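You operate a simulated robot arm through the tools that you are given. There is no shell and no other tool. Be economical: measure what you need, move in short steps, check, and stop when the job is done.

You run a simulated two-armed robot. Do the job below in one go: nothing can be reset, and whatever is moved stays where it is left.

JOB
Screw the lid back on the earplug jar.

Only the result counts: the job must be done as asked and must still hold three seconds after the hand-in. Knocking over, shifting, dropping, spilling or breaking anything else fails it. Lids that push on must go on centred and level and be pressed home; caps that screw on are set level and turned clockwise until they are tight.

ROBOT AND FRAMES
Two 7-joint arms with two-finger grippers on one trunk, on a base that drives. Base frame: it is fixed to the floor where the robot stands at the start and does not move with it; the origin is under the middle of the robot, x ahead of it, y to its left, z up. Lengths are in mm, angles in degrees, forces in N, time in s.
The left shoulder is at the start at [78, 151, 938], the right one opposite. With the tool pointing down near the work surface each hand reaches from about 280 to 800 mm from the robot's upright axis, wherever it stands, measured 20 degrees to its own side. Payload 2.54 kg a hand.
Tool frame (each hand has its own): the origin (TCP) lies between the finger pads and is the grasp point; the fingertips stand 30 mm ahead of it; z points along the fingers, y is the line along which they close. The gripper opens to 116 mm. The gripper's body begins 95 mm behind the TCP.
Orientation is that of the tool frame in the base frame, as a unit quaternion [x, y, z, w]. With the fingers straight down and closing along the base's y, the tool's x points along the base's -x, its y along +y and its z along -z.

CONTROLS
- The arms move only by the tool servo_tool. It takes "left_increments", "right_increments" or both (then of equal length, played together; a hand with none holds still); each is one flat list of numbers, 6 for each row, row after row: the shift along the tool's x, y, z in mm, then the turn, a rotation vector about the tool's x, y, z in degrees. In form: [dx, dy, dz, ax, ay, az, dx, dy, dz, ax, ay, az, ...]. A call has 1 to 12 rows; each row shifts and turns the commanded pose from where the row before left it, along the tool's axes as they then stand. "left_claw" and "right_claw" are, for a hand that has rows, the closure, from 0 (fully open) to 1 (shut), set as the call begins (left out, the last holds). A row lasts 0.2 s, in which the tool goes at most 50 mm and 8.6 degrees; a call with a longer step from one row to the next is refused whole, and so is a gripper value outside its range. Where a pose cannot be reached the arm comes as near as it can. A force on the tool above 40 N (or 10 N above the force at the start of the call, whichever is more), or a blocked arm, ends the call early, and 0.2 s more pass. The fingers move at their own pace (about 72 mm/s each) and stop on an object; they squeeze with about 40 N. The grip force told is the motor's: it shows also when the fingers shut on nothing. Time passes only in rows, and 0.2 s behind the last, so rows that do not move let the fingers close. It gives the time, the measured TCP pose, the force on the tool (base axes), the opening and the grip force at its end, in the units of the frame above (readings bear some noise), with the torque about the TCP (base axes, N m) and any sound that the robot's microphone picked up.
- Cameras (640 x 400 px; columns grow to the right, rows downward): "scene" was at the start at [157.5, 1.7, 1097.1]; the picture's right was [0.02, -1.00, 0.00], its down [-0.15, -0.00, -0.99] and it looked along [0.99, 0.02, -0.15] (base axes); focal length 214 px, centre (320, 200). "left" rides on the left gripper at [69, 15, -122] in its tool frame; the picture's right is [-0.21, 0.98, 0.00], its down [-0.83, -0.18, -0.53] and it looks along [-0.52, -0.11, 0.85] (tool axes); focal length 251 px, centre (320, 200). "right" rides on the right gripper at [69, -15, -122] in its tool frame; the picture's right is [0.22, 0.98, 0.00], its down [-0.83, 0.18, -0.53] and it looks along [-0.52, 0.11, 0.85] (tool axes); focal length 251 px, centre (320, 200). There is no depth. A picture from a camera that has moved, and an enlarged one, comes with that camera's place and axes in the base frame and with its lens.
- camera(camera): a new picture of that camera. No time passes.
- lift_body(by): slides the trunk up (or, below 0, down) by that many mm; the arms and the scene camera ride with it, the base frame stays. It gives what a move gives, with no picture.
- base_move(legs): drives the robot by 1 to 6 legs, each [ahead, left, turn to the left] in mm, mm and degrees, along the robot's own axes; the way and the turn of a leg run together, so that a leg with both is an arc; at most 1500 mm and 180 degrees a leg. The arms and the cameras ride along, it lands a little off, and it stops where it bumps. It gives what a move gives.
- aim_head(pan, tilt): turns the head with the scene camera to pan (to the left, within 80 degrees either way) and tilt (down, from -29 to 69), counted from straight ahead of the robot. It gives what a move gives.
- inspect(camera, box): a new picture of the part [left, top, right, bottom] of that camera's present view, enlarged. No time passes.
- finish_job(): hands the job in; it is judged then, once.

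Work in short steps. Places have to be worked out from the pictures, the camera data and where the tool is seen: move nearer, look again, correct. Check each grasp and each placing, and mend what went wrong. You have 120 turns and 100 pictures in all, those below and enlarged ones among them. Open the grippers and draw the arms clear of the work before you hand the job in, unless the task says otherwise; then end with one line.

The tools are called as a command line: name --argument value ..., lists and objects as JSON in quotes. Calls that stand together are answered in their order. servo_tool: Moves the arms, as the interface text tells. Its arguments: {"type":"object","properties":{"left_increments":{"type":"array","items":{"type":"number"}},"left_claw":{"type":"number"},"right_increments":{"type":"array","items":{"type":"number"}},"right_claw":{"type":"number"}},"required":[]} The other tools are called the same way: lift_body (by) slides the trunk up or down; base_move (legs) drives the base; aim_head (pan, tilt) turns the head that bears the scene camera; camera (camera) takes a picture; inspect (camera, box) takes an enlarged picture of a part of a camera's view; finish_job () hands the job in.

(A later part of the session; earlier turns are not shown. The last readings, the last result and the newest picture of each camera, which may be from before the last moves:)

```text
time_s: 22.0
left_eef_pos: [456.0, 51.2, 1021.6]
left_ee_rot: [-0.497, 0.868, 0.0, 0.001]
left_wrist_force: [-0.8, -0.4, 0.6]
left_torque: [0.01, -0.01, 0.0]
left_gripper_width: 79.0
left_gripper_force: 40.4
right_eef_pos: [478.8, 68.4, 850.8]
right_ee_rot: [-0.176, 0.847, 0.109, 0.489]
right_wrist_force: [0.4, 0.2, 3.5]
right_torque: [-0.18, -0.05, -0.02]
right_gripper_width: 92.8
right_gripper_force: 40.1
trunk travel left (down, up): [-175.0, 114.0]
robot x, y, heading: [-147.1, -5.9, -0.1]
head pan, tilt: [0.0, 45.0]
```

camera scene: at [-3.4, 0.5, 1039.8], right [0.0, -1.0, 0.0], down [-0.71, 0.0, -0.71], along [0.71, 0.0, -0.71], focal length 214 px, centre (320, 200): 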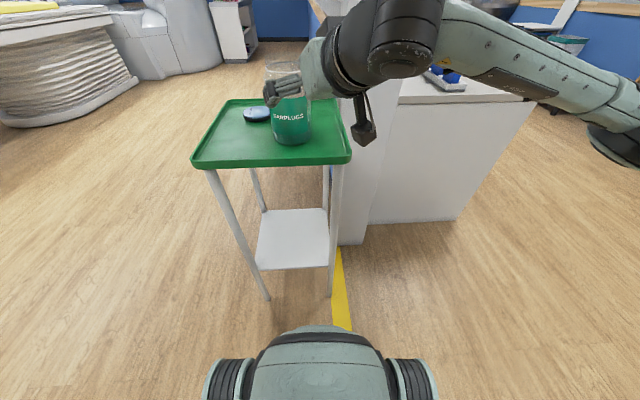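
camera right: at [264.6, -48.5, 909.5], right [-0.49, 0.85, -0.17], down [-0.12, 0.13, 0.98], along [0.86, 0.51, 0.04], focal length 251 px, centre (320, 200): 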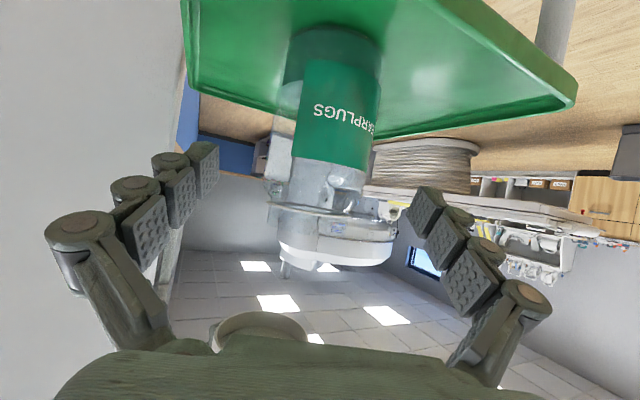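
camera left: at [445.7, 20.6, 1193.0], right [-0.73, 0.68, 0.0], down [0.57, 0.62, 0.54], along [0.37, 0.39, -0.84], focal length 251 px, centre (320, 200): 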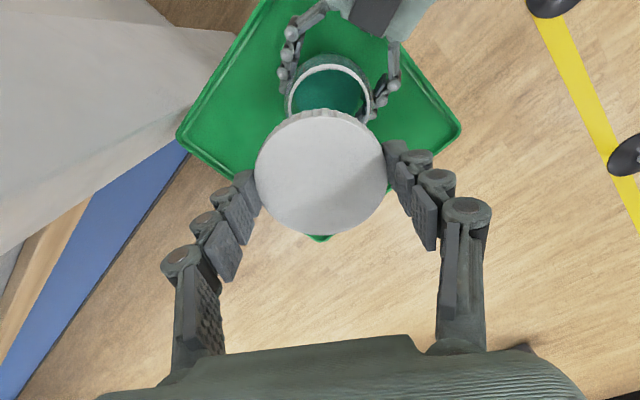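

The commanded pose follows the measured one. Now I'll shift to (482, 69) at z≈1003.

servo_tool --left_increments '[-14.3, -6.6, 8, 0, 0, 0, -14.3, -6.7, 10, 0, 0, 0, 0, 0, 0, 0, 0, 0]'

camera --camera "left"

inspect --camera "scene" --box '[245, 20, 345, 100]'

camera --camera "right"

```text
time_s: 22.8
left_eef_pos: [483.1, 67.5, 1003.6]
left_ee_rot: [-0.497, 0.868, 0.0, 0.0]
left_wrist_force: [-1.1, -0.8, -0.6]
left_torque: [0.0, -0.01, -0.02]
left_gripper_width: 78.9
left_gripper_force: 40.0
right_eef_pos: [478.7, 66.8, 850.8]
right_ee_rot: [-0.176, 0.846, 0.11, 0.491]
right_wrist_force: [0.5, 0.7, 3.7]
right_torque: [-0.19, -0.09, 0.02]
right_gripper_width: 92.9
right_gripper_force: 39.7
trunk travel left (down, up): [-175.0, 114.0]
robot x, y, heading: [-148.9, 0.6, 0.0]
head pan, tilt: [0.0, 45.0]
```

```text
61 pictures are left
camera left: at [433.7, 16.3, 1125.3], right [-0.73, 0.68, 0.0], down [0.57, 0.62, 0.53], along [0.36, 0.39, -0.85], focal length 251 px, centre (320, 200)
```

left: 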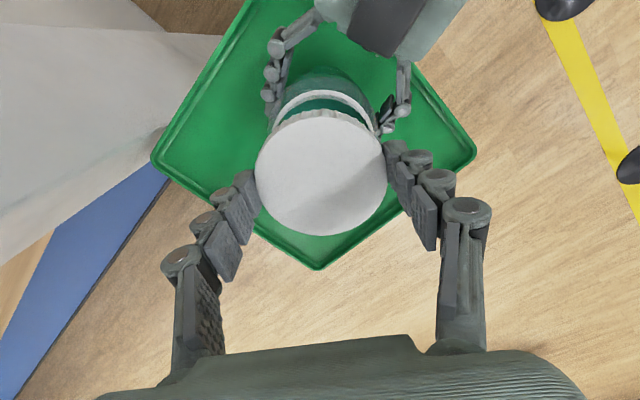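

```text
5.00 times, centred on (295, 60) of scene
camera zoom: at [-3.7, 0.4, 1039.9], right [0.0, -1.0, 0.0], down [-0.71, 0.0, -0.71], along [0.71, 0.0, -0.71], focal length 1072 px, centre (445, 900)
```

zoom: 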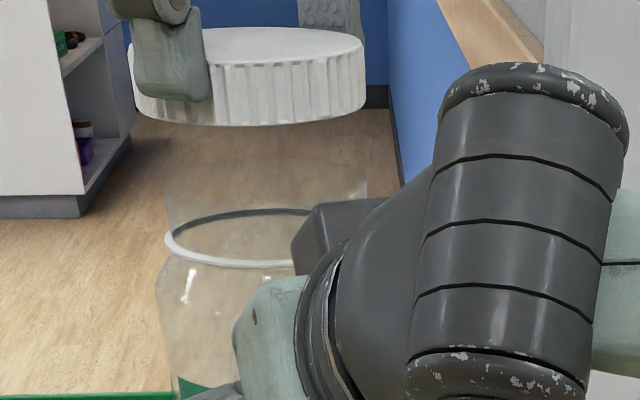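

```text
59 pictures are left
camera right: at [355.7, -2.2, 850.7], right [-0.49, 0.85, -0.17], down [-0.12, 0.13, 0.98], along [0.86, 0.51, 0.04], focal length 251 px, centre (320, 200)
```

right: 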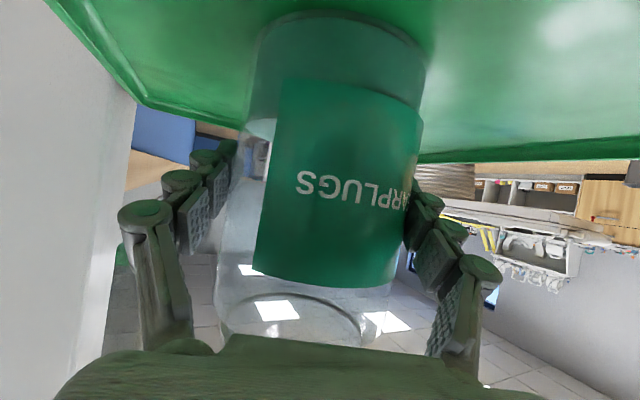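

In the scene view, the lid seems about 3 mm to the left (+y) of the neck. I'll enlarge the left view to cross-check.

inspect --camera "left" --box '[230, 70, 410, 250]'

inspect --camera "scene" --box '[260, 20, 325, 65]'

```text
2.22 times, centred on (320, 160) of left
camera zoom: at [433.7, 16.3, 1125.3], right [-0.73, 0.68, 0.0], down [0.57, 0.62, 0.53], along [0.36, 0.39, -0.85], focal length 559 px, centre (320, 289)
```

zoom: 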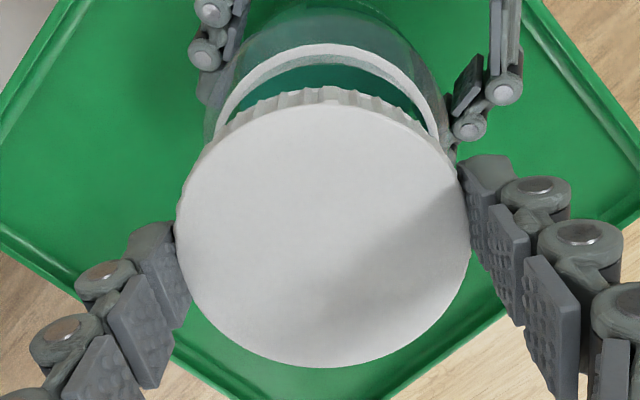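

```text
8.89 times, centred on (292, 42) of scene
camera zoom: at [-3.7, 0.4, 1039.9], right [0.0, -1.0, 0.0], down [-0.71, 0.0, -0.71], along [0.71, 0.0, -0.71], focal length 1906 px, centre (564, 1600)
```

zoom: 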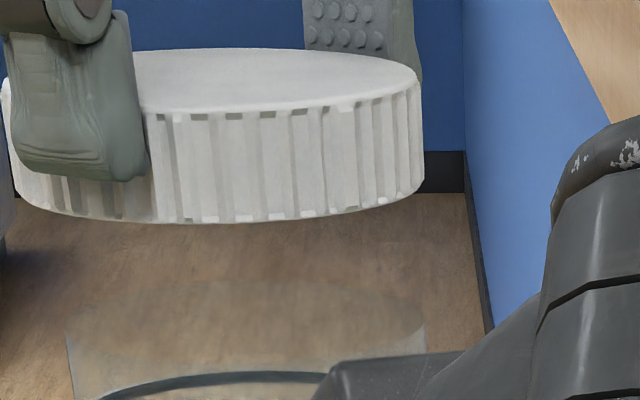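

Estimates from the two cameras differ by about ±2.5 mm, averaging near zero. I'll go down 18 mm to leave about a 6 mm gap and compare directly with less parallax.

servo_tool --left_increments '[0, 0, 9, 0, 0, 0, 0, 0, 9, 0, 0, 0, 0, 0, 0, 0, 0, 0]'

inspect --camera "scene" --box '[260, 30, 325, 75]'

inspect --camera "left" --box '[230, 70, 410, 250]'

inspect --camera "right" --box '[180, 250, 420, 400]'

```text
time_s: 23.6
left_eef_pos: [482.3, 66.9, 984.6]
left_ee_rot: [-0.496, 0.868, 0.0, 0.0]
left_wrist_force: [-0.6, -0.1, 0.0]
left_torque: [0.0, -0.01, 0.02]
left_gripper_width: 78.9
left_gripper_force: 40.2
right_eef_pos: [479.2, 68.2, 851.3]
right_ee_rot: [-0.177, 0.846, 0.111, 0.491]
right_wrist_force: [0.9, -0.7, 3.0]
right_torque: [-0.21, -0.19, 0.02]
right_gripper_width: 92.7
right_gripper_force: 40.0
trunk travel left (down, up): [-175.0, 114.0]
robot x, y, heading: [-150.4, 0.8, 0.0]
head pan, tilt: [0.0, 45.0]
```

```text
8.89 times, centred on (292, 52) of scene
camera zoom: at [-3.7, 0.4, 1039.9], right [0.0, -1.0, 0.0], down [-0.71, 0.0, -0.71], along [0.71, 0.0, -0.71], focal length 1906 px, centre (564, 1511)
```

zoom: 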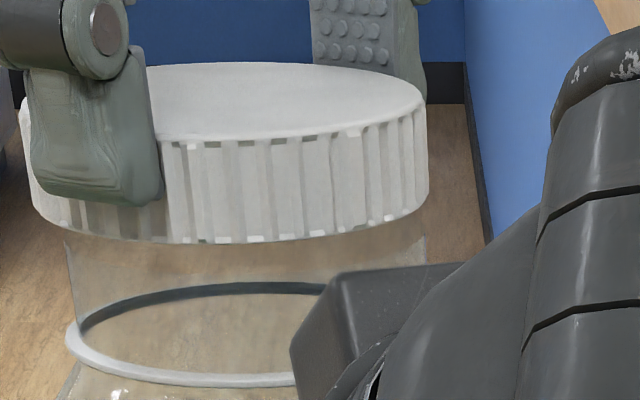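

```text
2.22 times, centred on (320, 160) of left
camera zoom: at [433.7, 16.1, 1107.6], right [-0.73, 0.68, 0.0], down [0.57, 0.62, 0.53], along [0.36, 0.39, -0.85], focal length 559 px, centre (320, 289)
```

zoom: 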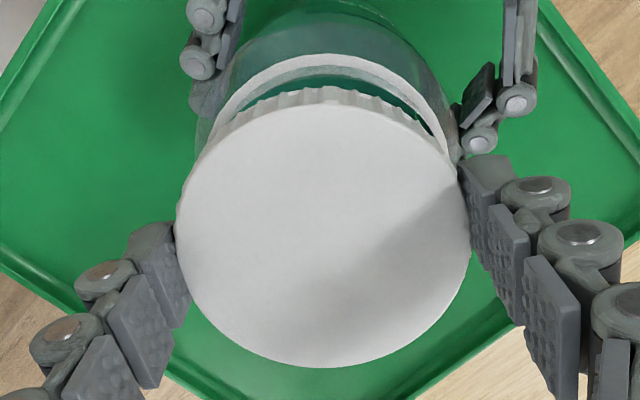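

```text
2.67 times, centred on (300, 325) of right
camera zoom: at [355.7, -2.2, 850.7], right [-0.49, 0.85, -0.17], down [-0.12, 0.13, 0.98], along [0.86, 0.51, 0.04], focal length 670 px, centre (373, -133)
```

zoom: 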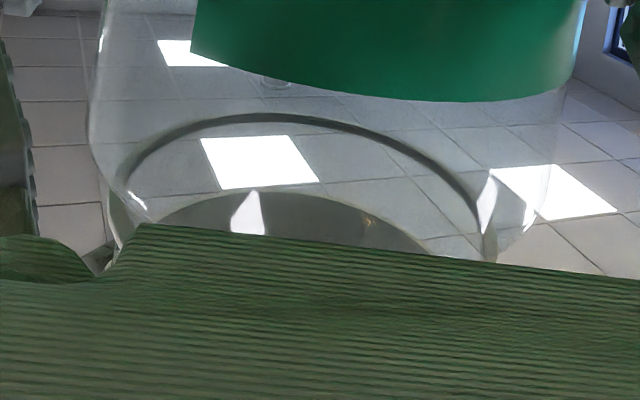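

Correcting for perspective, both views now agree: the lid is about 3 mm too far toward (+x, +y). I'll shift it (−2.7, −2.2) and lower gently until first contact.

servo_tool --left_increments '[3.2, 1.0, 0, 0, 0, 0, 0, 0, 2, 0, 0, 0, 0, 0, 2, 0, 0, 0, 0, 0, 2, 0, 0, 0, 0, 0, 0, 0, 0, 0]'

inspect --camera "scene" --box '[260, 30, 325, 75]'

inspect --camera "left" --box '[230, 70, 410, 250]'

```text
time_s: 24.8
left_eef_pos: [477.5, 65.5, 979.9]
left_ee_rot: [-0.497, 0.868, -0.001, 0.001]
left_wrist_force: [0.1, -0.7, -0.3]
left_torque: [-0.01, 0.01, 0.0]
left_gripper_width: 79.1
left_gripper_force: 40.5
right_eef_pos: [479.1, 67.3, 850.3]
right_ee_rot: [-0.176, 0.846, 0.11, 0.49]
right_wrist_force: [1.1, -0.1, 5.1]
right_torque: [-0.25, -0.22, 0.03]
right_gripper_width: 92.8
right_gripper_force: 40.2
trunk travel left (down, up): [-175.0, 114.0]
robot x, y, heading: [-143.2, 0.6, -0.2]
head pan, tilt: [0.0, 45.0]
```

```text
8.89 times, centred on (292, 52) of scene
camera zoom: at [-3.8, 0.3, 1039.9], right [0.0, -1.0, 0.0], down [-0.71, 0.0, -0.71], along [0.71, 0.0, -0.71], focal length 1906 px, centre (564, 1511)
```

zoom: 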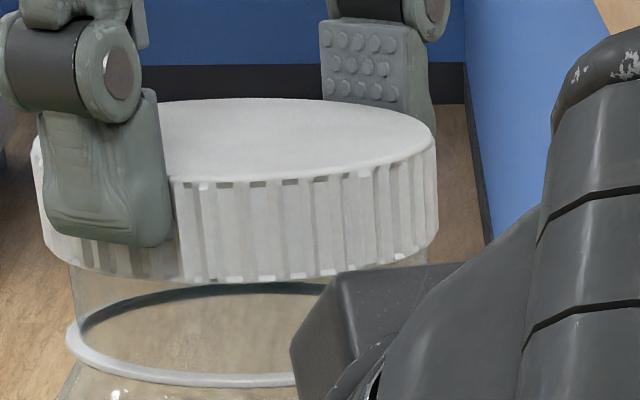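

```text
2.22 times, centred on (320, 160) of left
camera zoom: at [430.4, 14.1, 1101.6], right [-0.73, 0.68, 0.0], down [0.57, 0.62, 0.53], along [0.36, 0.39, -0.85], focal length 559 px, centre (320, 289)
```

zoom: 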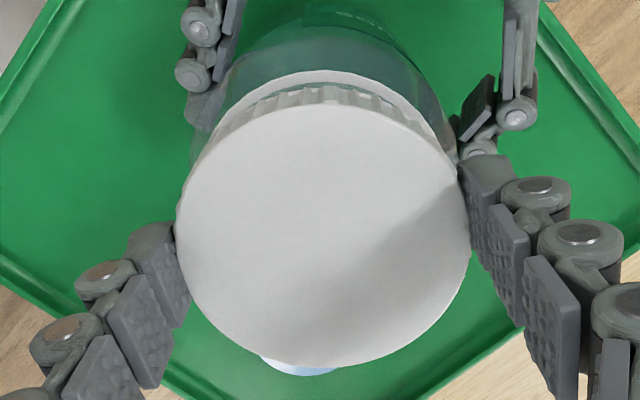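

Aligned within about 1 mm in both views. Now I'll lower in 1.5 mm steps to find contact.

servo_tool --left_increments '[0.6, 0.3, 1.5, 0, 0, 0, 0, 0, 1.5, 0, 0, 0, 0, 0, 1.5, 0, 0, 0, 0, 0, 0, 0, 0, 0]'

```text
time_s: 25.8
left_eef_pos: [479.2, 64.0, 972.9]
left_ee_rot: [-0.497, 0.868, -0.001, 0.001]
left_wrist_force: [0.2, -0.1, -1.1]
left_torque: [-0.02, 0.02, 0.01]
left_gripper_width: 79.2
left_gripper_force: 40.3
right_eef_pos: [478.5, 67.8, 851.1]
right_ee_rot: [-0.175, 0.847, 0.11, 0.49]
right_wrist_force: [0.8, -0.5, 4.9]
right_torque: [-0.31, -0.19, 0.02]
right_gripper_width: 93.1
right_gripper_force: 40.0
trunk travel left (down, up): [-175.0, 114.0]
robot x, y, heading: [-151.6, -0.5, 0.1]
head pan, tilt: [0.0, 45.0]
```

No contact yet at z≈974. I'll continue down in small steps.

servo_tool --left_increments '[0, 0, 1.5, 0, 0, 0, 0, 0, 1.5, 0, 0, 0, 0, 0, 1.5, 0, 0, 0, 0, 0, 0, 0, 0, 0]'

inspect --camera "scene" --box '[260, 30, 325, 75]'

```text
time_s: 26.8
left_eef_pos: [479.0, 65.6, 970.9]
left_ee_rot: [-0.497, 0.868, -0.001, 0.001]
left_wrist_force: [-0.6, -0.3, -0.2]
left_torque: [0.02, -0.01, 0.0]
left_gripper_width: 79.4
left_gripper_force: 39.9
right_eef_pos: [479.3, 67.0, 852.0]
right_ee_rot: [-0.176, 0.846, 0.11, 0.491]
right_wrist_force: [0.6, -0.3, 5.3]
right_torque: [-0.33, -0.2, -0.02]
right_gripper_width: 92.9
right_gripper_force: 39.9
trunk travel left (down, up): [-175.0, 114.0]
robot x, y, heading: [-149.8, 1.9, 0.0]
head pan, tilt: [0.0, 45.0]
```

```text
8.89 times, centred on (292, 52) of scene
camera zoom: at [-3.9, 0.3, 1039.9], right [0.0, -1.0, 0.0], down [-0.71, 0.0, -0.71], along [0.71, 0.0, -0.71], focal length 1906 px, centre (564, 1511)
```

zoom: 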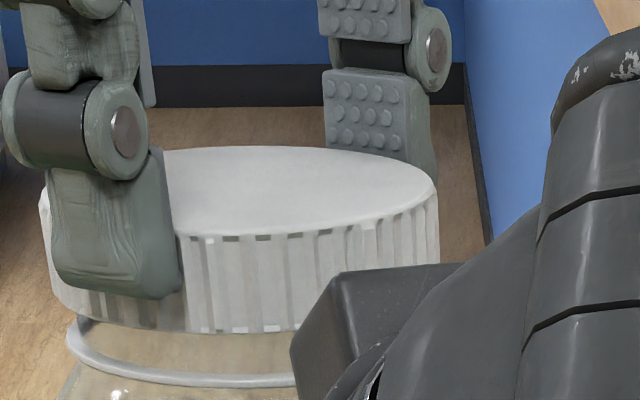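

The lid is now over the neck with its lower edge about 5 mm above the collar. I'll keep lowering until there is contact.

servo_tool --left_increments '[0, 0, 1, 0, 0, 0, 0, 0, 1, 0, 0, 0, 0, 0, 1, 0, 0, 0, 0, 0, 0, 0, 0, 0]'

```text
time_s: 27.8
left_eef_pos: [477.5, 65.0, 968.7]
left_ee_rot: [-0.496, 0.868, -0.002, 0.0]
left_wrist_force: [1.0, -4.6, 7.0]
left_torque: [0.47, 0.75, -0.03]
left_gripper_width: 79.1
left_gripper_force: 40.3
right_eef_pos: [478.0, 68.6, 851.3]
right_ee_rot: [-0.177, 0.846, 0.11, 0.491]
right_wrist_force: [3.4, 3.1, 2.8]
right_torque: [-1.44, -1.28, 0.1]
right_gripper_width: 92.9
right_gripper_force: 39.9
trunk travel left (down, up): [-175.0, 114.0]
robot x, y, heading: [-149.7, 3.0, -0.4]
head pan, tilt: [0.0, 45.0]
```

First contact at z≈968.5 with 7 N, so the lid is on the thread start. Now I'll turn clockwise (+az), following downward slightly, and watch the force.

servo_tool --left_increments '[0, 0, 0.1, 0, 0, 8, 0, 0, 0.1, 0, 0, 8, 0, 0, 0.1, 0, 0, 8, 0, 0, 0.1, 0, 0, 8, 0, 0, 0.1, 0, 0, 8]'

inspect --camera "scene" --box '[250, 30, 340, 90]'

```text
time_s: 29.0
left_eef_pos: [476.8, 64.7, 968.0]
left_ee_rot: [-0.17, 0.985, 0.001, 0.001]
left_wrist_force: [-15.0, 3.7, 11.1]
left_torque: [0.18, 0.66, 0.04]
left_gripper_width: 79.1
left_gripper_force: 40.6
right_eef_pos: [479.2, 67.2, 851.1]
right_ee_rot: [-0.174, 0.847, 0.109, 0.49]
right_wrist_force: [13.5, 0.3, -0.5]
right_torque: [0.33, 0.9, 0.0]
right_gripper_width: 92.6
right_gripper_force: 40.1
trunk travel left (down, up): [-175.0, 114.0]
robot x, y, heading: [-150.2, -2.5, -0.1]
head pan, tilt: [0.0, 45.0]
```

```text
6.67 times, centred on (295, 60) of scene
camera zoom: at [-4.6, 0.6, 1040.1], right [0.0, -1.0, 0.0], down [-0.71, 0.0, -0.71], along [0.71, 0.0, -0.71], focal length 1430 px, centre (487, 1133)
```

zoom: 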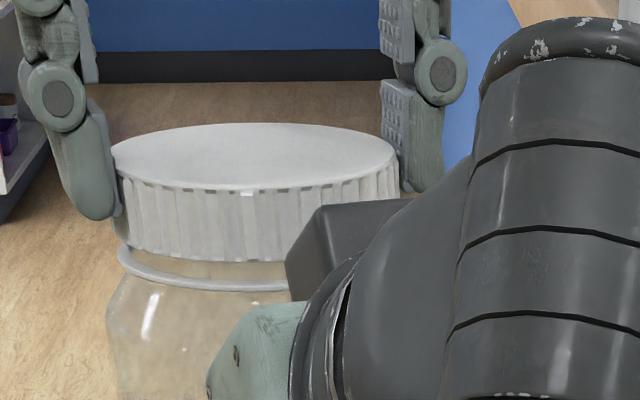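

The sideways force (−15 N in x) shows the lid's centre sits about 5.6 mm off the left TCP, so the lid swung as I turned. I'll shift to recentre, then turn about the lid's own centre, adding 0.78 mm in tool y per 8°.

servo_tool --left_increments '[0.7, 1.8, 0, 0, 0, 0, 0.65, 1.8, 0, 0, 0, 0, 0, 0, 0, 0, 0, 0]'

```text
time_s: 29.8
left_eef_pos: [476.3, 66.6, 968.1]
left_ee_rot: [-0.17, 0.986, -0.001, 0.002]
left_wrist_force: [1.6, -4.3, 12.6]
left_torque: [0.03, -0.01, 0.02]
left_gripper_width: 78.9
left_gripper_force: 40.0
right_eef_pos: [478.0, 68.0, 851.0]
right_ee_rot: [-0.177, 0.846, 0.11, 0.49]
right_wrist_force: [1.5, -0.3, -0.4]
right_torque: [-1.09, -0.73, -0.01]
right_gripper_width: 92.9
right_gripper_force: 40.1
trunk travel left (down, up): [-175.0, 114.0]
robot x, y, heading: [-148.1, 2.3, -0.1]
head pan, tilt: [0.0, 45.0]
```

Recentring worked. I'll nudge 1 mm in −y and continue turning about the lid centre.

servo_tool --left_increments '[0, -1, 0, 0, 0, 0, -0.05, 0.78, 0.1, 0, 0, 8, -0.05, 0.78, 0.1, 0, 0, 8, -0.05, 0.78, 0.1, 0, 0, 8, -0.05, 0.78, 0.1, 0, 0, 8, -0.05, 0.78, 0.1, 0, 0, 8, -0.05, 0.78, 0.1, 0, 0, 8]'

inspect --camera "scene" --box '[250, 30, 340, 90]'

```text
time_s: 31.4
left_eef_pos: [475.0, 71.8, 967.3]
left_ee_rot: [0.246, 0.969, 0.0, 0.001]
left_wrist_force: [0.9, -5.7, 10.1]
left_torque: [-0.28, 0.15, 0.0]
left_gripper_width: 79.3
left_gripper_force: 40.5
right_eef_pos: [476.4, 68.6, 850.0]
right_ee_rot: [-0.176, 0.846, 0.111, 0.491]
right_wrist_force: [-5.4, 4.2, -0.2]
right_torque: [-0.79, -0.29, -0.11]
right_gripper_width: 92.9
right_gripper_force: 39.9
trunk travel left (down, up): [-175.0, 114.0]
robot x, y, heading: [-149.6, 1.3, 0.1]
head pan, tilt: [0.0, 45.0]
```

```text
6.67 times, centred on (295, 60) of scene
camera zoom: at [-4.4, 0.2, 1040.0], right [0.0, -1.0, 0.0], down [-0.71, 0.0, -0.71], along [0.71, 0.0, -0.71], focal length 1430 px, centre (487, 1133)
```

zoom: 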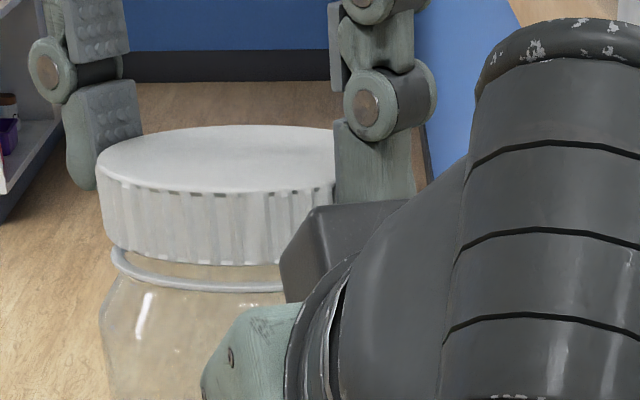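

Up-force stays steady near 10 N while following down, consistent with the thread leading in. I'll nudge −1.5 mm in y to relieve the side load and keep turning.

servo_tool --left_increments '[-0.4, -1.4, 0, 0, 0, 0, -0.05, 0.74, 0.12, 0, 0, 8, -0.05, 0.74, 0.12, 0, 0, 8, -0.05, 0.74, 0.12, 0, 0, 8, -0.05, 0.74, 0.12, 0, 0, 8, -0.05, 0.74, 0.12, 0, 0, 8]'

camera --camera "left"

inspect --camera "scene" --box '[250, 30, 340, 90]'

```text
time_s: 32.3
left_eef_pos: [455.8, 69.3, 965.9]
left_ee_rot: [0.379, 0.925, 0.004, 0.016]
left_wrist_force: [1.4, 2.8, 12.2]
left_torque: [0.49, 0.56, 0.0]
left_gripper_width: 79.0
left_gripper_force: 39.5
left hand out of reach, approached as far as the arm can: row 3, 4
right_eef_pos: [474.5, 69.0, 853.4]
right_ee_rot: [-0.181, 0.844, 0.11, 0.492]
right_wrist_force: [-6.3, -2.5, 4.8]
right_torque: [-0.21, -0.02, -0.04]
right_gripper_width: 92.5
right_gripper_force: 40.1
trunk travel left (down, up): [-175.0, 114.0]
robot x, y, heading: [-154.4, 0.4, -0.0]
head pan, tilt: [0.0, 45.0]
stopped in row 4 (left hand): the force on the tool passed its limit at 74 N (the readings are from after the stop); the commanded pose is now the measured one
```

```text
48 pictures are left
camera left: at [413.1, 129.5, 1086.4], right [0.84, 0.55, 0.02], down [0.44, -0.71, 0.55], along [0.32, -0.45, -0.83], focal length 251 px, centre (320, 200)
```

left: 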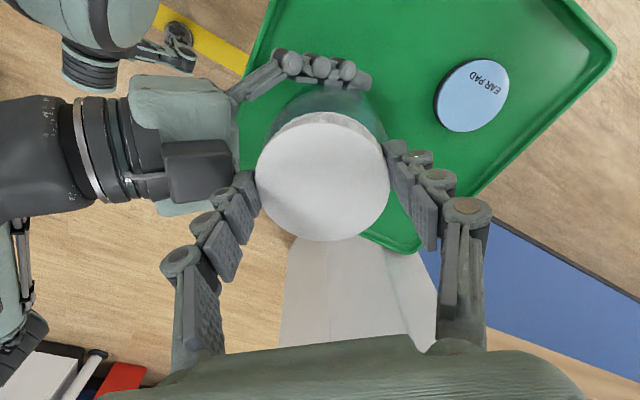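

```text
6.67 times, centred on (295, 60) of scene
camera zoom: at [-5.0, 0.2, 1040.2], right [0.0, -1.0, 0.0], down [-0.71, 0.0, -0.71], along [0.71, 0.0, -0.71], focal length 1430 px, centre (487, 1133)
```

zoom: 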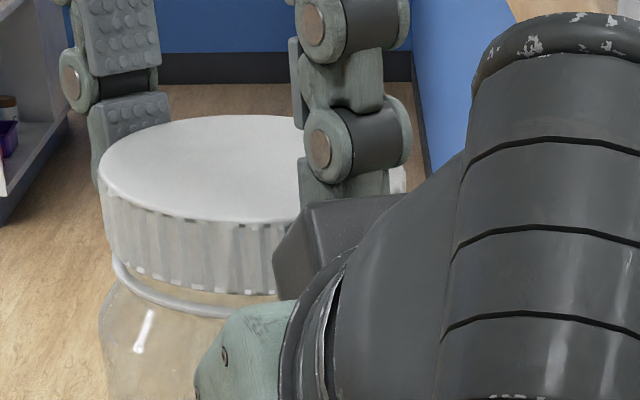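

The left wrist reached its limit near yaw +40° and got pulled about 20 mm toward the robot, tilting the jar slightly in the right grip. I'll bring the hand back, turning slightly to a reachable yaw and lifting a bit, to set the jar upright again.

servo_tool --left_increments '[-3, 3.5, -0.3, 0.7, 0.7, -6, -3.3, 3.2, -0.4, 0.6, 0.6, -6, -3.6, 2.9, -0.4, 0, 0, -4, -3.8, 2.6, -0.3, 0, 0, 0, 0, 0, 0, 0, 0, 0]'

inspect --camera "scene" --box '[240, 30, 345, 150]'

camera --camera "right"

```text
time_s: 33.5
left_eef_pos: [473.4, 68.9, 963.8]
left_ee_rot: [0.248, 0.969, -0.006, -0.003]
left_wrist_force: [-29.7, -2.1, 7.1]
left_torque: [-0.77, 1.56, -0.05]
left_gripper_width: 79.4
left_gripper_force: 40.7
right_eef_pos: [477.7, 68.5, 849.1]
right_ee_rot: [-0.179, 0.846, 0.108, 0.491]
right_wrist_force: [29.0, 5.3, 0.2]
right_torque: [0.44, 1.36, 0.06]
right_gripper_width: 91.1
right_gripper_force: 40.2
trunk travel left (down, up): [-175.0, 114.0]
robot x, y, heading: [-147.9, -4.8, 0.0]
head pan, tilt: [0.0, 45.0]
```

```text
3.33 times, centred on (292, 90) of scene
camera zoom: at [-3.7, 0.5, 1039.9], right [0.0, -1.0, 0.0], down [-0.71, 0.0, -0.71], along [0.71, 0.0, -0.71], focal length 715 px, centre (412, 567)
```

zoom: 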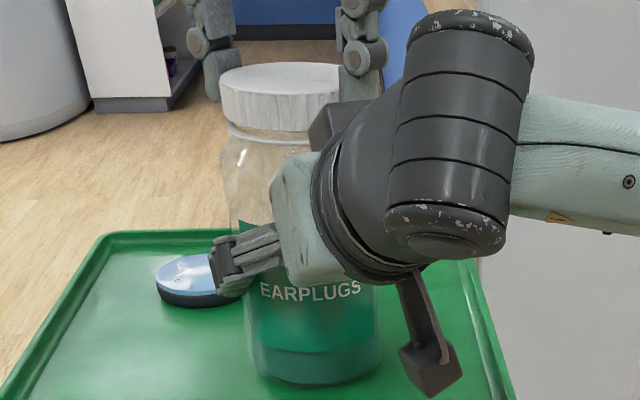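

```text
45 pictures are left
camera right: at [354.7, -2.5, 850.7], right [-0.5, 0.85, -0.18], down [-0.12, 0.14, 0.98], along [0.86, 0.51, 0.04], focal length 251 px, centre (320, 200)
```

right: 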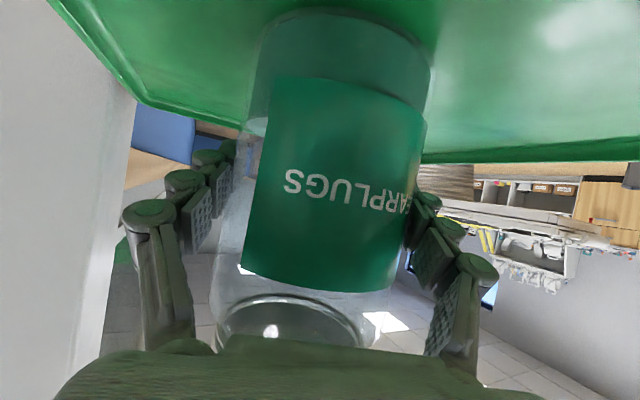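

The jar looks upright again and its base hasn't moved. There's a −30 N x load on the lid, so I'll relieve it by moving back 3 mm.

servo_tool --left_increments '[1.45, -0.5, 0, 0, 0, 0, 1.45, -0.5, 0, 0, 0, 0, 0, 0, 0, 0, 0, 0]'

camera --camera "left"

inspect --camera "scene" --box '[250, 30, 340, 90]'

```text
time_s: 34.3
left_eef_pos: [472.8, 71.3, 964.5]
left_ee_rot: [0.247, 0.969, -0.005, -0.001]
left_wrist_force: [-12.8, -2.3, 3.6]
left_torque: [-0.6, 0.86, -0.04]
left_gripper_width: 79.3
left_gripper_force: 40.1
right_eef_pos: [475.6, 69.3, 850.4]
right_ee_rot: [-0.181, 0.845, 0.11, 0.491]
right_wrist_force: [14.4, -1.5, 1.4]
right_torque: [-0.11, 0.29, -0.04]
right_gripper_width: 90.7
right_gripper_force: 39.5
trunk travel left (down, up): [-175.0, 114.0]
robot x, y, heading: [-149.7, 1.5, 0.0]
head pan, tilt: [0.0, 45.0]
```

```text
44 pictures are left
camera left: at [419.3, 118.8, 1086.2], right [0.66, 0.75, -0.01], down [0.64, -0.55, 0.54], along [0.4, -0.36, -0.84], focal length 251 px, centre (320, 200)
```

left: 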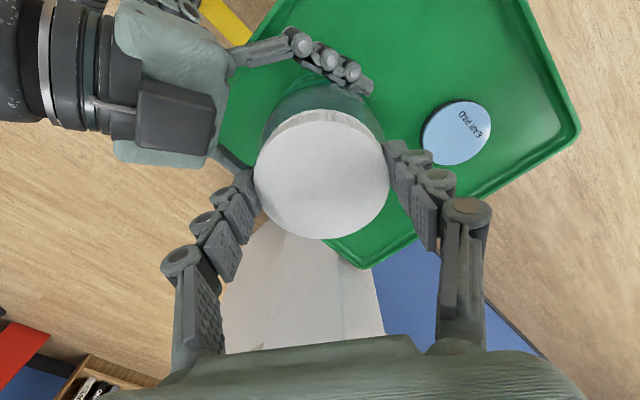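

```text
6.67 times, centred on (295, 60) of scene
camera zoom: at [-3.7, 0.1, 1039.9], right [0.0, -1.0, 0.0], down [-0.71, 0.0, -0.71], along [0.71, 0.0, -0.71], focal length 1430 px, centre (487, 1133)
```

zoom: 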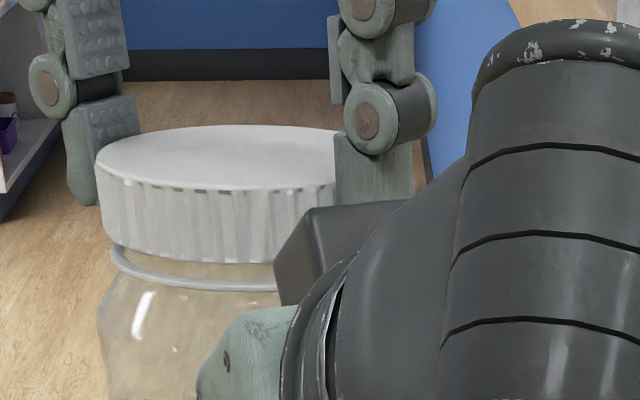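

Nearly back to the earlier state. I'll relieve a bit more, then open the left gripper and rise to see whether the lid sits level.

servo_tool --left_increments '[1.9, -0.5, 0, 0, 0, 0, 0, 0, 0, 0, 0, 0]'

servo_tool --left_increments '[0, 0, 0, 0, 0, 0, 0, 0, 0, 0, 0, 0, 0, 0, 0, 0, 0, 0]' --left_claw 0.0

inspect --camera "scene" --box '[250, 30, 340, 90]'

inspect --camera "left" --box '[220, 60, 420, 260]'

```text
time_s: 34.9
left_eef_pos: [471.5, 72.0, 963.9]
left_ee_rot: [0.245, 0.97, -0.003, 0.0]
left_wrist_force: [2.6, 0.1, 3.1]
left_torque: [-0.3, 0.15, 0.04]
left_gripper_width: 79.3
left_gripper_force: 39.7
right_eef_pos: [473.8, 69.5, 850.0]
right_ee_rot: [-0.182, 0.845, 0.111, 0.491]
right_wrist_force: [-0.1, -2.7, 2.4]
right_torque: [-0.02, -0.68, -0.03]
right_gripper_width: 91.0
right_gripper_force: 39.9
trunk travel left (down, up): [-175.0, 114.0]
robot x, y, heading: [-151.7, 0.8, 0.1]
head pan, tilt: [0.0, 45.0]
```

```text
time_s: 35.7
left_eef_pos: [471.1, 72.3, 962.5]
left_ee_rot: [0.247, 0.969, -0.004, -0.001]
left_wrist_force: [0.0, -0.1, 0.4]
left_torque: [-0.02, -0.02, 0.01]
left_gripper_width: 115.9
left_gripper_force: 0.2
right_eef_pos: [476.3, 69.4, 852.9]
right_ee_rot: [-0.181, 0.845, 0.11, 0.49]
right_wrist_force: [-1.6, 1.5, 2.4]
right_torque: [-0.08, 0.02, 0.01]
right_gripper_width: 91.2
right_gripper_force: 40.7
trunk travel left (down, up): [-175.0, 114.0]
robot x, y, heading: [-148.1, -2.5, 0.1]
head pan, tilt: [0.0, 45.0]
```

```text
6.67 times, centred on (295, 60) of scene
camera zoom: at [-3.6, 0.5, 1039.9], right [0.0, -1.0, 0.0], down [-0.71, 0.0, -0.71], along [0.71, 0.0, -0.71], focal length 1430 px, centre (487, 1133)
```

zoom: 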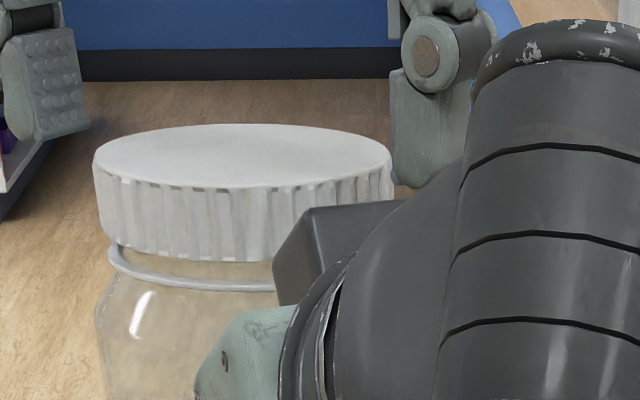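

```text
2.00 times, centred on (320, 160) of left
camera zoom: at [417.4, 119.3, 1086.3], right [0.66, 0.76, -0.01], down [0.64, -0.55, 0.54], along [0.4, -0.36, -0.84], focal length 503 px, centre (320, 280)
```

zoom: 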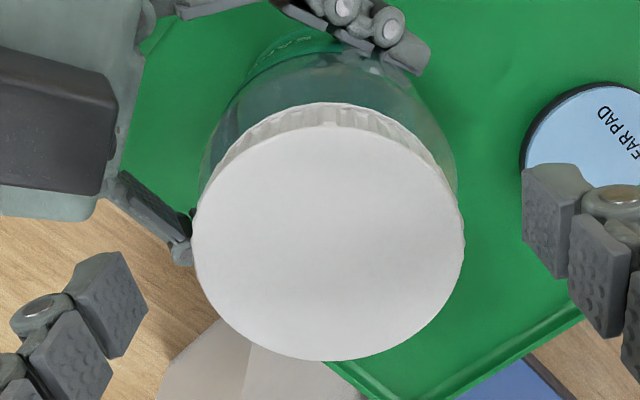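

The lid sits level and centred on the neck. I'll recentre the open fingers on the lid and turn the hand back counter-clockwise for a new bite.

servo_tool --left_increments '[0, 0, 0, 0, 0, -8.5, 0, 0, 0, 0, 0, -8.5, 0, 0, 0, 0, 0, -8.5, -7, -1.6, 0, 0, 0, 0, 0, 0, 0, 0, 0, -8.5, 0, 0, 0, 0, 0, -8.5, 0, 0, 0, 0, 0, -8.5, 0, 0, 0, 0, 0, -8.5, 0, 0, 0, 0, 0, -8.5, 0, 0, 0, 0, 0, -8.5, 0, 0, 0, 0, 0, -8.5]'

camera --camera "left"

```text
time_s: 38.1
left_eef_pos: [477.1, 69.1, 963.6]
left_ee_rot: [-0.474, 0.881, -0.003, -0.004]
left_wrist_force: [0.7, -0.5, 0.5]
left_torque: [-0.01, 0.0, 0.02]
left_gripper_width: 116.1
left_gripper_force: 0.0
right_eef_pos: [476.1, 69.4, 851.6]
right_ee_rot: [-0.181, 0.846, 0.111, 0.49]
right_wrist_force: [0.6, 0.7, 2.0]
right_torque: [-0.12, -0.12, 0.0]
right_gripper_width: 90.9
right_gripper_force: 40.1
trunk travel left (down, up): [-175.0, 114.0]
robot x, y, heading: [-143.9, 0.0, -0.0]
head pan, tilt: [0.0, 45.0]
```

```text
40 pictures are left
camera left: at [427.3, 21.5, 1086.8], right [-0.7, 0.72, 0.0], down [0.61, 0.59, 0.53], along [0.38, 0.37, -0.85], focal length 251 px, centre (320, 200)
```

left: 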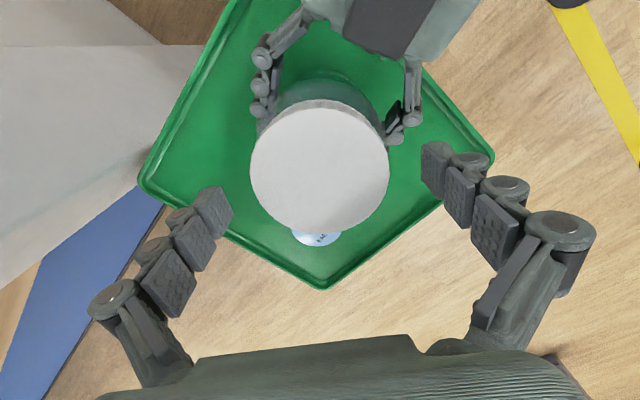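

Well centred (about 2 mm off). I'll shift −2 mm in tool x, turn another −17° to about −74°, then close on the lid.

servo_tool --left_increments '[-2, 0, 0, 0, 0, -8.5, 0, 0, 0, 0, 0, -8.5, 0, 0, 0, 0, 0, 0]'

servo_tool --left_increments '[0, 0, 0, 0, 0, 0, 0, 0, 0, 0, 0, 0, 0, 0, 0, 0, 0, 0]' --left_claw 1.0

inspect --camera "left" --box '[220, 60, 420, 260]'

```text
time_s: 38.9
left_eef_pos: [479.0, 71.6, 963.5]
left_ee_rot: [-0.599, 0.801, -0.002, -0.004]
left_wrist_force: [-0.6, 0.2, -0.4]
left_torque: [0.04, 0.01, 0.0]
left_gripper_width: 115.9
left_gripper_force: 0.0
right_eef_pos: [476.0, 69.5, 852.1]
right_ee_rot: [-0.18, 0.845, 0.11, 0.491]
right_wrist_force: [-0.4, 0.5, 1.5]
right_torque: [-0.13, -0.12, -0.01]
right_gripper_width: 90.9
right_gripper_force: 40.1
trunk travel left (down, up): [-175.0, 114.0]
robot x, y, heading: [-146.5, -1.3, -0.0]
head pan, tilt: [0.0, 45.0]
```

```text
time_s: 39.7
left_eef_pos: [477.8, 71.8, 965.2]
left_ee_rot: [-0.597, 0.802, -0.002, -0.004]
left_wrist_force: [-6.7, 2.2, 4.1]
left_torque: [0.11, 0.44, 0.0]
left_gripper_width: 79.0
left_gripper_force: 40.1
right_eef_pos: [476.7, 68.6, 851.1]
right_ee_rot: [-0.181, 0.845, 0.11, 0.49]
right_wrist_force: [5.9, 1.6, -0.1]
right_torque: [0.06, 0.22, 0.01]
right_gripper_width: 90.9
right_gripper_force: 39.7
trunk travel left (down, up): [-175.0, 114.0]
robot x, y, heading: [-149.6, -1.0, -0.0]
head pan, tilt: [0.0, 45.0]
```

```text
2.00 times, centred on (320, 160) of left
camera zoom: at [444.4, 11.0, 1087.6], right [-0.87, 0.48, 0.0], down [0.41, 0.74, 0.53], along [0.26, 0.46, -0.85], focal length 503 px, centre (320, 280)
```

zoom: 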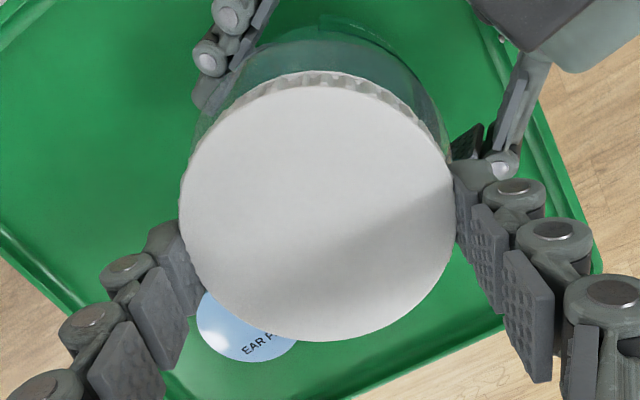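

A good regrip: the lid centre now coincides with the TCP. I'll nudge to relieve the small side force, then turn clockwise about the TCP.

servo_tool --left_increments '[0, 1.2, 0, 0, 0, 0, 0, 0, 0.1, 0, 0, 8, 0, 0, 0.1, 0, 0, 8, 0, 0, 0.1, 0, 0, 8, 0, 0, 0.1, 0, 0, 8, 0, 0, 0.1, 0, 0, 8, 0, 0, 0.1, 0, 0, 8]'

inspect --camera "scene" --box '[250, 30, 340, 90]'

```text
time_s: 41.3
left_eef_pos: [477.5, 70.5, 963.5]
left_ee_rot: [-0.218, 0.976, -0.004, -0.001]
left_wrist_force: [8.0, -5.0, 6.4]
left_torque: [-0.01, 0.15, 0.05]
left_gripper_width: 79.4
left_gripper_force: 39.7
right_eef_pos: [476.4, 69.6, 850.7]
right_ee_rot: [-0.182, 0.845, 0.111, 0.491]
right_wrist_force: [-7.2, 2.7, -1.3]
right_torque: [-1.14, -1.06, -0.04]
right_gripper_width: 90.8
right_gripper_force: 40.4
trunk travel left (down, up): [-175.0, 114.0]
robot x, y, heading: [-151.3, 0.1, -0.1]
head pan, tilt: [0.0, 45.0]
```

```text
6.67 times, centred on (295, 60) of scene
camera zoom: at [-3.7, 0.2, 1039.9], right [0.0, -1.0, 0.0], down [-0.71, 0.0, -0.71], along [0.71, 0.0, -0.71], focal length 1430 px, centre (487, 1133)
```

zoom: 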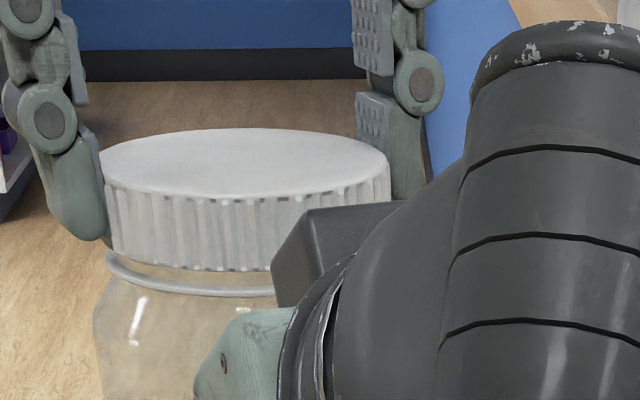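

The lid is descending toward the collar. I'll correct the side load and turn another 48°.

servo_tool --left_increments '[-0.9, -1.5, 0, 0, 0, 0, 0, 0, 0.1, 0, 0, 8, 0, 0, 0.1, 0, 0, 8, 0, 0, 0.1, 0, 0, 8, 0, 0, 0.1, 0, 0, 8, 0, 0, 0.1, 0, 0, 8, 0, 0, 0.1, 0, 0, 5]'

inspect --camera "scene" --box '[250, 30, 340, 90]'

```text
time_s: 42.9
left_eef_pos: [478.9, 68.4, 962.6]
left_ee_rot: [0.172, 0.985, -0.005, -0.001]
left_wrist_force: [-6.4, -17.3, 6.0]
left_torque: [-0.29, 0.84, 0.08]
left_gripper_width: 79.3
left_gripper_force: 40.6
right_eef_pos: [475.9, 69.8, 851.6]
right_ee_rot: [-0.181, 0.845, 0.111, 0.491]
right_wrist_force: [5.4, 19.6, -5.2]
right_torque: [-1.79, -0.08, -0.04]
right_gripper_width: 91.0
right_gripper_force: 40.2
trunk travel left (down, up): [-175.0, 114.0]
robot x, y, heading: [-151.0, 0.4, -0.1]
head pan, tilt: [0.0, 45.0]
```

```text
6.67 times, centred on (295, 60) of scene
camera zoom: at [-3.4, 0.4, 1039.9], right [0.0, -1.0, 0.0], down [-0.71, 0.0, -0.71], along [0.71, 0.0, -0.71], focal length 1430 px, centre (487, 1133)
```

zoom: 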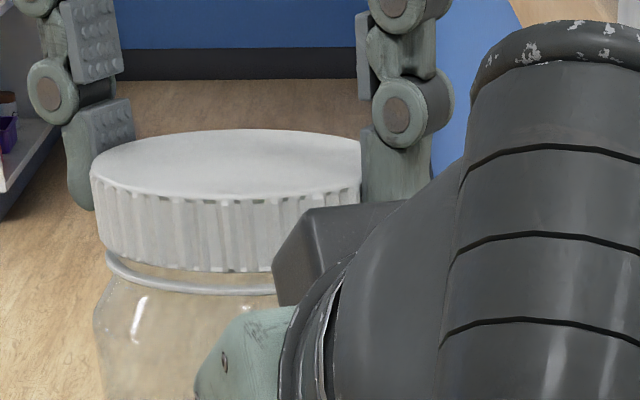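

A side load has built up again (−17 N in y). I'll relieve it, open, and go back for another bite.

servo_tool --left_increments '[0.2, -1.6, 0, 0, 0, 0, 0.2, -1.6, 0, 0, 0, 0, 0, 0, 0, 0, 0, 0]'

servo_tool --left_increments '[0, 0, 0, 0, 0, 0, 0, 0, 0, 0, 0, 0, 0, 0, 0, 0, 0, 0]' --left_claw 0.0

servo_tool --left_increments '[0, 0, 0, 0, 0, -8.5, 0, 0, 0, 0, 0, -8.5, 0, 0, 0, 0, 0, -8.5, 0, 0, 0, 0, 0, -8.5, 0, 0, 0, 0, 0, -8.5, 0, 0, 0, 0, 0, -8.5, 0, 0, 0, 0, 0, -8.5, 0, 0, 0, 0, 0, -8.5, 0, 0, 0, 0, 0, -8.5, 0, 0, 0, 0, 0, -8.5, 0, 0, 0, 0, 0, -8.5, 0, 0, 0, 0, 0, 0]'

inspect --camera "left" --box '[220, 60, 420, 260]'

inspect --camera "scene" --box '[250, 30, 340, 90]'

```text
time_s: 43.7
left_eef_pos: [478.9, 68.9, 963.2]
left_ee_rot: [0.169, 0.986, -0.005, 0.0]
left_wrist_force: [7.1, -8.1, 8.0]
left_torque: [-0.52, -0.03, 0.01]
left_gripper_width: 79.3
left_gripper_force: 39.9
right_eef_pos: [476.1, 68.4, 851.0]
right_ee_rot: [-0.181, 0.845, 0.111, 0.491]
right_wrist_force: [-6.4, 9.6, -5.6]
right_torque: [-0.45, -0.89, 0.05]
right_gripper_width: 91.0
right_gripper_force: 40.1
trunk travel left (down, up): [-175.0, 114.0]
robot x, y, heading: [-149.9, 1.8, 0.1]
head pan, tilt: [0.0, 45.0]
```

```text
time_s: 44.5
left_eef_pos: [477.7, 68.4, 963.0]
left_ee_rot: [0.171, 0.985, -0.003, -0.001]
left_wrist_force: [0.4, -0.2, 0.1]
left_torque: [-0.05, -0.02, 0.03]
left_gripper_width: 116.2
left_gripper_force: 0.1
right_eef_pos: [476.3, 69.0, 851.1]
right_ee_rot: [-0.18, 0.845, 0.11, 0.491]
right_wrist_force: [0.7, 0.3, -1.8]
right_torque: [-0.08, -0.02, 0.01]
right_gripper_width: 91.1
right_gripper_force: 39.8
trunk travel left (down, up): [-175.0, 114.0]
robot x, y, heading: [-149.9, -4.1, 0.0]
head pan, tilt: [0.0, 45.0]
```

```text
time_s: 47.1
left_eef_pos: [476.3, 67.7, 961.6]
left_ee_rot: [-0.602, 0.799, -0.002, -0.004]
left_wrist_force: [0.2, -0.1, -0.6]
left_torque: [0.04, -0.04, -0.04]
left_gripper_width: 116.1
left_gripper_force: 0.1
right_eef_pos: [477.2, 70.3, 850.2]
right_ee_rot: [-0.18, 0.845, 0.109, 0.491]
right_wrist_force: [1.6, -0.2, -1.0]
right_torque: [-0.11, -0.07, 0.01]
right_gripper_width: 90.9
right_gripper_force: 40.0
trunk travel left (down, up): [-175.0, 114.0]
robot x, y, heading: [-148.1, 1.3, -0.0]
head pan, tilt: [0.0, 45.0]
```

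```text
2.00 times, centred on (320, 160) of left
camera zoom: at [444.7, 7.0, 1085.6], right [-0.88, 0.47, 0.0], down [0.4, 0.75, 0.53], along [0.25, 0.46, -0.85], focal length 503 px, centre (320, 280)
```

zoom: 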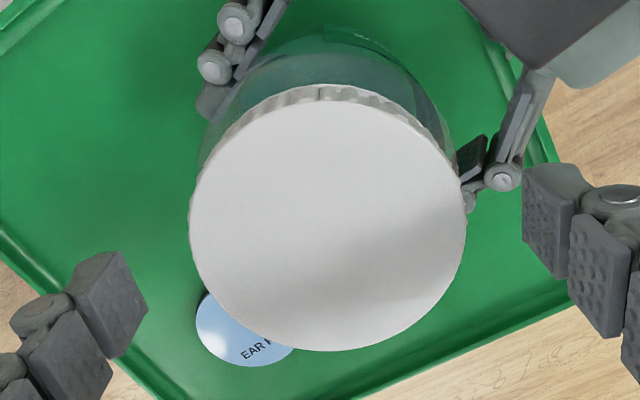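

```text
6.67 times, centred on (295, 60) of scene
camera zoom: at [-3.2, 0.4, 1039.8], right [0.0, -1.0, 0.0], down [-0.71, 0.0, -0.71], along [0.71, 0.0, -0.71], focal length 1430 px, centre (487, 1133)
```

zoom: 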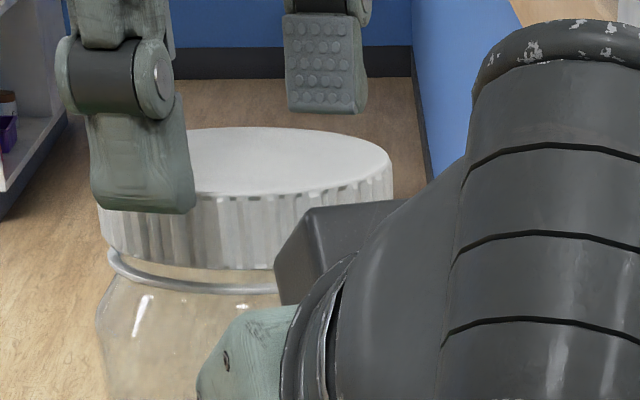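

The lid is level and lower than before. I'll recentre by (−2.8, +2.2) in the tool frame, grip again and continue turning.

servo_tool --left_increments '[-2.8, 2.2, -0.8, 0, 0, 0, 0, 0, 0, 0, 0, 0]'

servo_tool --left_increments '[0, 0, 0, 0, 0, 0, 0, 0, 0, 0, 0, 0, 0, 0, 0, 0, 0, 0]' --left_claw 1.0

servo_tool --left_increments '[0, 0, 0.1, 0, 0, 8, 0, 0, 0.1, 0, 0, 8, 0, 0, 0.1, 0, 0, 8, 0, 0, 0.1, 0, 0, 8]'

```text
time_s: 47.7
left_eef_pos: [477.3, 71.0, 964.3]
left_ee_rot: [-0.601, 0.799, -0.002, -0.004]
left_wrist_force: [0.3, -0.4, 0.1]
left_torque: [-0.04, -0.01, -0.02]
left_gripper_width: 116.2
left_gripper_force: 0.1
right_eef_pos: [476.4, 69.5, 851.3]
right_ee_rot: [-0.18, 0.846, 0.11, 0.49]
right_wrist_force: [0.7, -0.3, 0.3]
right_torque: [-0.12, -0.05, 0.0]
right_gripper_width: 90.8
right_gripper_force: 40.1
trunk travel left (down, up): [-175.0, 114.0]
robot x, y, heading: [-150.3, 1.8, 0.1]
head pan, tilt: [0.0, 45.0]
```

```text
time_s: 48.5
left_eef_pos: [476.7, 71.5, 963.9]
left_ee_rot: [-0.601, 0.8, -0.002, -0.002]
left_wrist_force: [3.3, 0.4, 4.0]
left_torque: [-0.03, -0.09, 0.0]
left_gripper_width: 79.6
left_gripper_force: 40.2
right_eef_pos: [475.5, 69.7, 851.5]
right_ee_rot: [-0.181, 0.845, 0.11, 0.491]
right_wrist_force: [-1.0, -0.8, -1.9]
right_torque: [-0.16, -0.41, 0.06]
right_gripper_width: 91.1
right_gripper_force: 40.1
trunk travel left (down, up): [-175.0, 114.0]
robot x, y, heading: [-148.2, -0.8, 0.1]
head pan, tilt: [0.0, 45.0]
```

```text
time_s: 49.5
left_eef_pos: [475.9, 70.0, 962.6]
left_ee_rot: [-0.356, 0.934, -0.004, -0.002]
left_wrist_force: [8.9, -2.8, 7.1]
left_torque: [0.49, 0.26, 0.04]
left_gripper_width: 79.9
left_gripper_force: 40.1
right_eef_pos: [475.3, 69.5, 851.1]
right_ee_rot: [-0.181, 0.845, 0.109, 0.491]
right_wrist_force: [-8.3, 0.8, -3.0]
right_torque: [-1.09, -1.29, 0.0]
right_gripper_width: 91.0
right_gripper_force: 40.0
trunk travel left (down, up): [-175.0, 114.0]
robot x, y, heading: [-149.6, -1.0, -0.1]
head pan, tilt: [0.0, 45.0]
```

Side loads follow a pattern consistent with the lid centre being about +2.5 mm in tool x. I'll correct and compensate per row while turning on.

servo_tool --left_increments '[-0.8, -1.2, 0, 0, 0, 0, 0, -0.35, 0.1, 0, 0, 8, 0, -0.35, 0.1, 0, 0, 8, 0, -0.35, 0.1, 0, 0, 8, 0, -0.35, 0.1, 0, 0, 8]'

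servo_tool --left_increments '[0, -0.35, 0.1, 0, 0, 8, 0, -0.35, 0.1, 0, 0, 8, 0, -0.35, 0.1, 0, 0, 8]'

inspect --camera "scene" --box '[250, 30, 340, 90]'

```text
time_s: 50.7
left_eef_pos: [478.0, 68.9, 962.2]
left_ee_rot: [-0.085, 0.996, -0.004, -0.002]
left_wrist_force: [-4.2, -2.3, 9.2]
left_torque: [0.6, 0.51, 0.02]
left_gripper_width: 79.7
left_gripper_force: 40.1
right_eef_pos: [476.9, 69.2, 851.5]
right_ee_rot: [-0.18, 0.845, 0.109, 0.491]
right_wrist_force: [3.2, 5.0, -4.6]
right_torque: [-0.95, 0.18, -0.06]
right_gripper_width: 91.0
right_gripper_force: 40.1
trunk travel left (down, up): [-175.0, 114.0]
robot x, y, heading: [-149.0, -1.3, 0.3]
head pan, tilt: [0.0, 45.0]
```

```text
time_s: 51.5
left_eef_pos: [478.5, 68.2, 962.2]
left_ee_rot: [0.122, 0.993, -0.005, 0.0]
left_wrist_force: [2.9, -7.1, 6.8]
left_torque: [-0.25, -0.1, 1.87]
left_gripper_width: 80.2
left_gripper_force: 40.3
right_eef_pos: [474.7, 69.1, 850.9]
right_ee_rot: [-0.18, 0.845, 0.11, 0.491]
right_wrist_force: [-1.4, 6.2, -4.6]
right_torque: [-0.88, -0.36, -1.79]
right_gripper_width: 91.2
right_gripper_force: 39.8
trunk travel left (down, up): [-175.0, 114.0]
robot x, y, heading: [-148.9, -1.0, 0.1]
head pan, tilt: [0.0, 45.0]
```

```text
6.67 times, centred on (295, 60) of scene
camera zoom: at [-3.3, 0.2, 1039.8], right [0.0, -1.0, 0.0], down [-0.71, 0.0, -0.71], along [0.71, 0.0, -0.71], focal length 1430 px, centre (487, 1133)
```

zoom: 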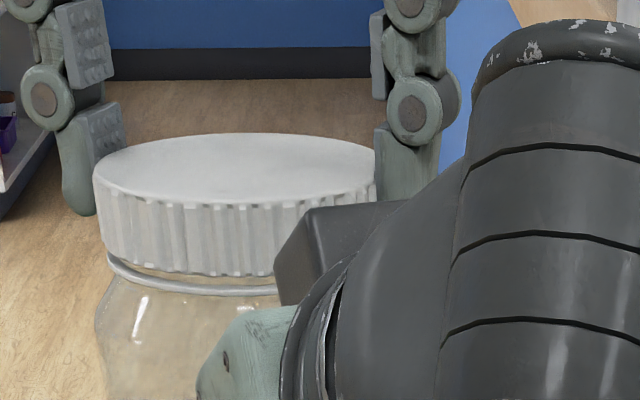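

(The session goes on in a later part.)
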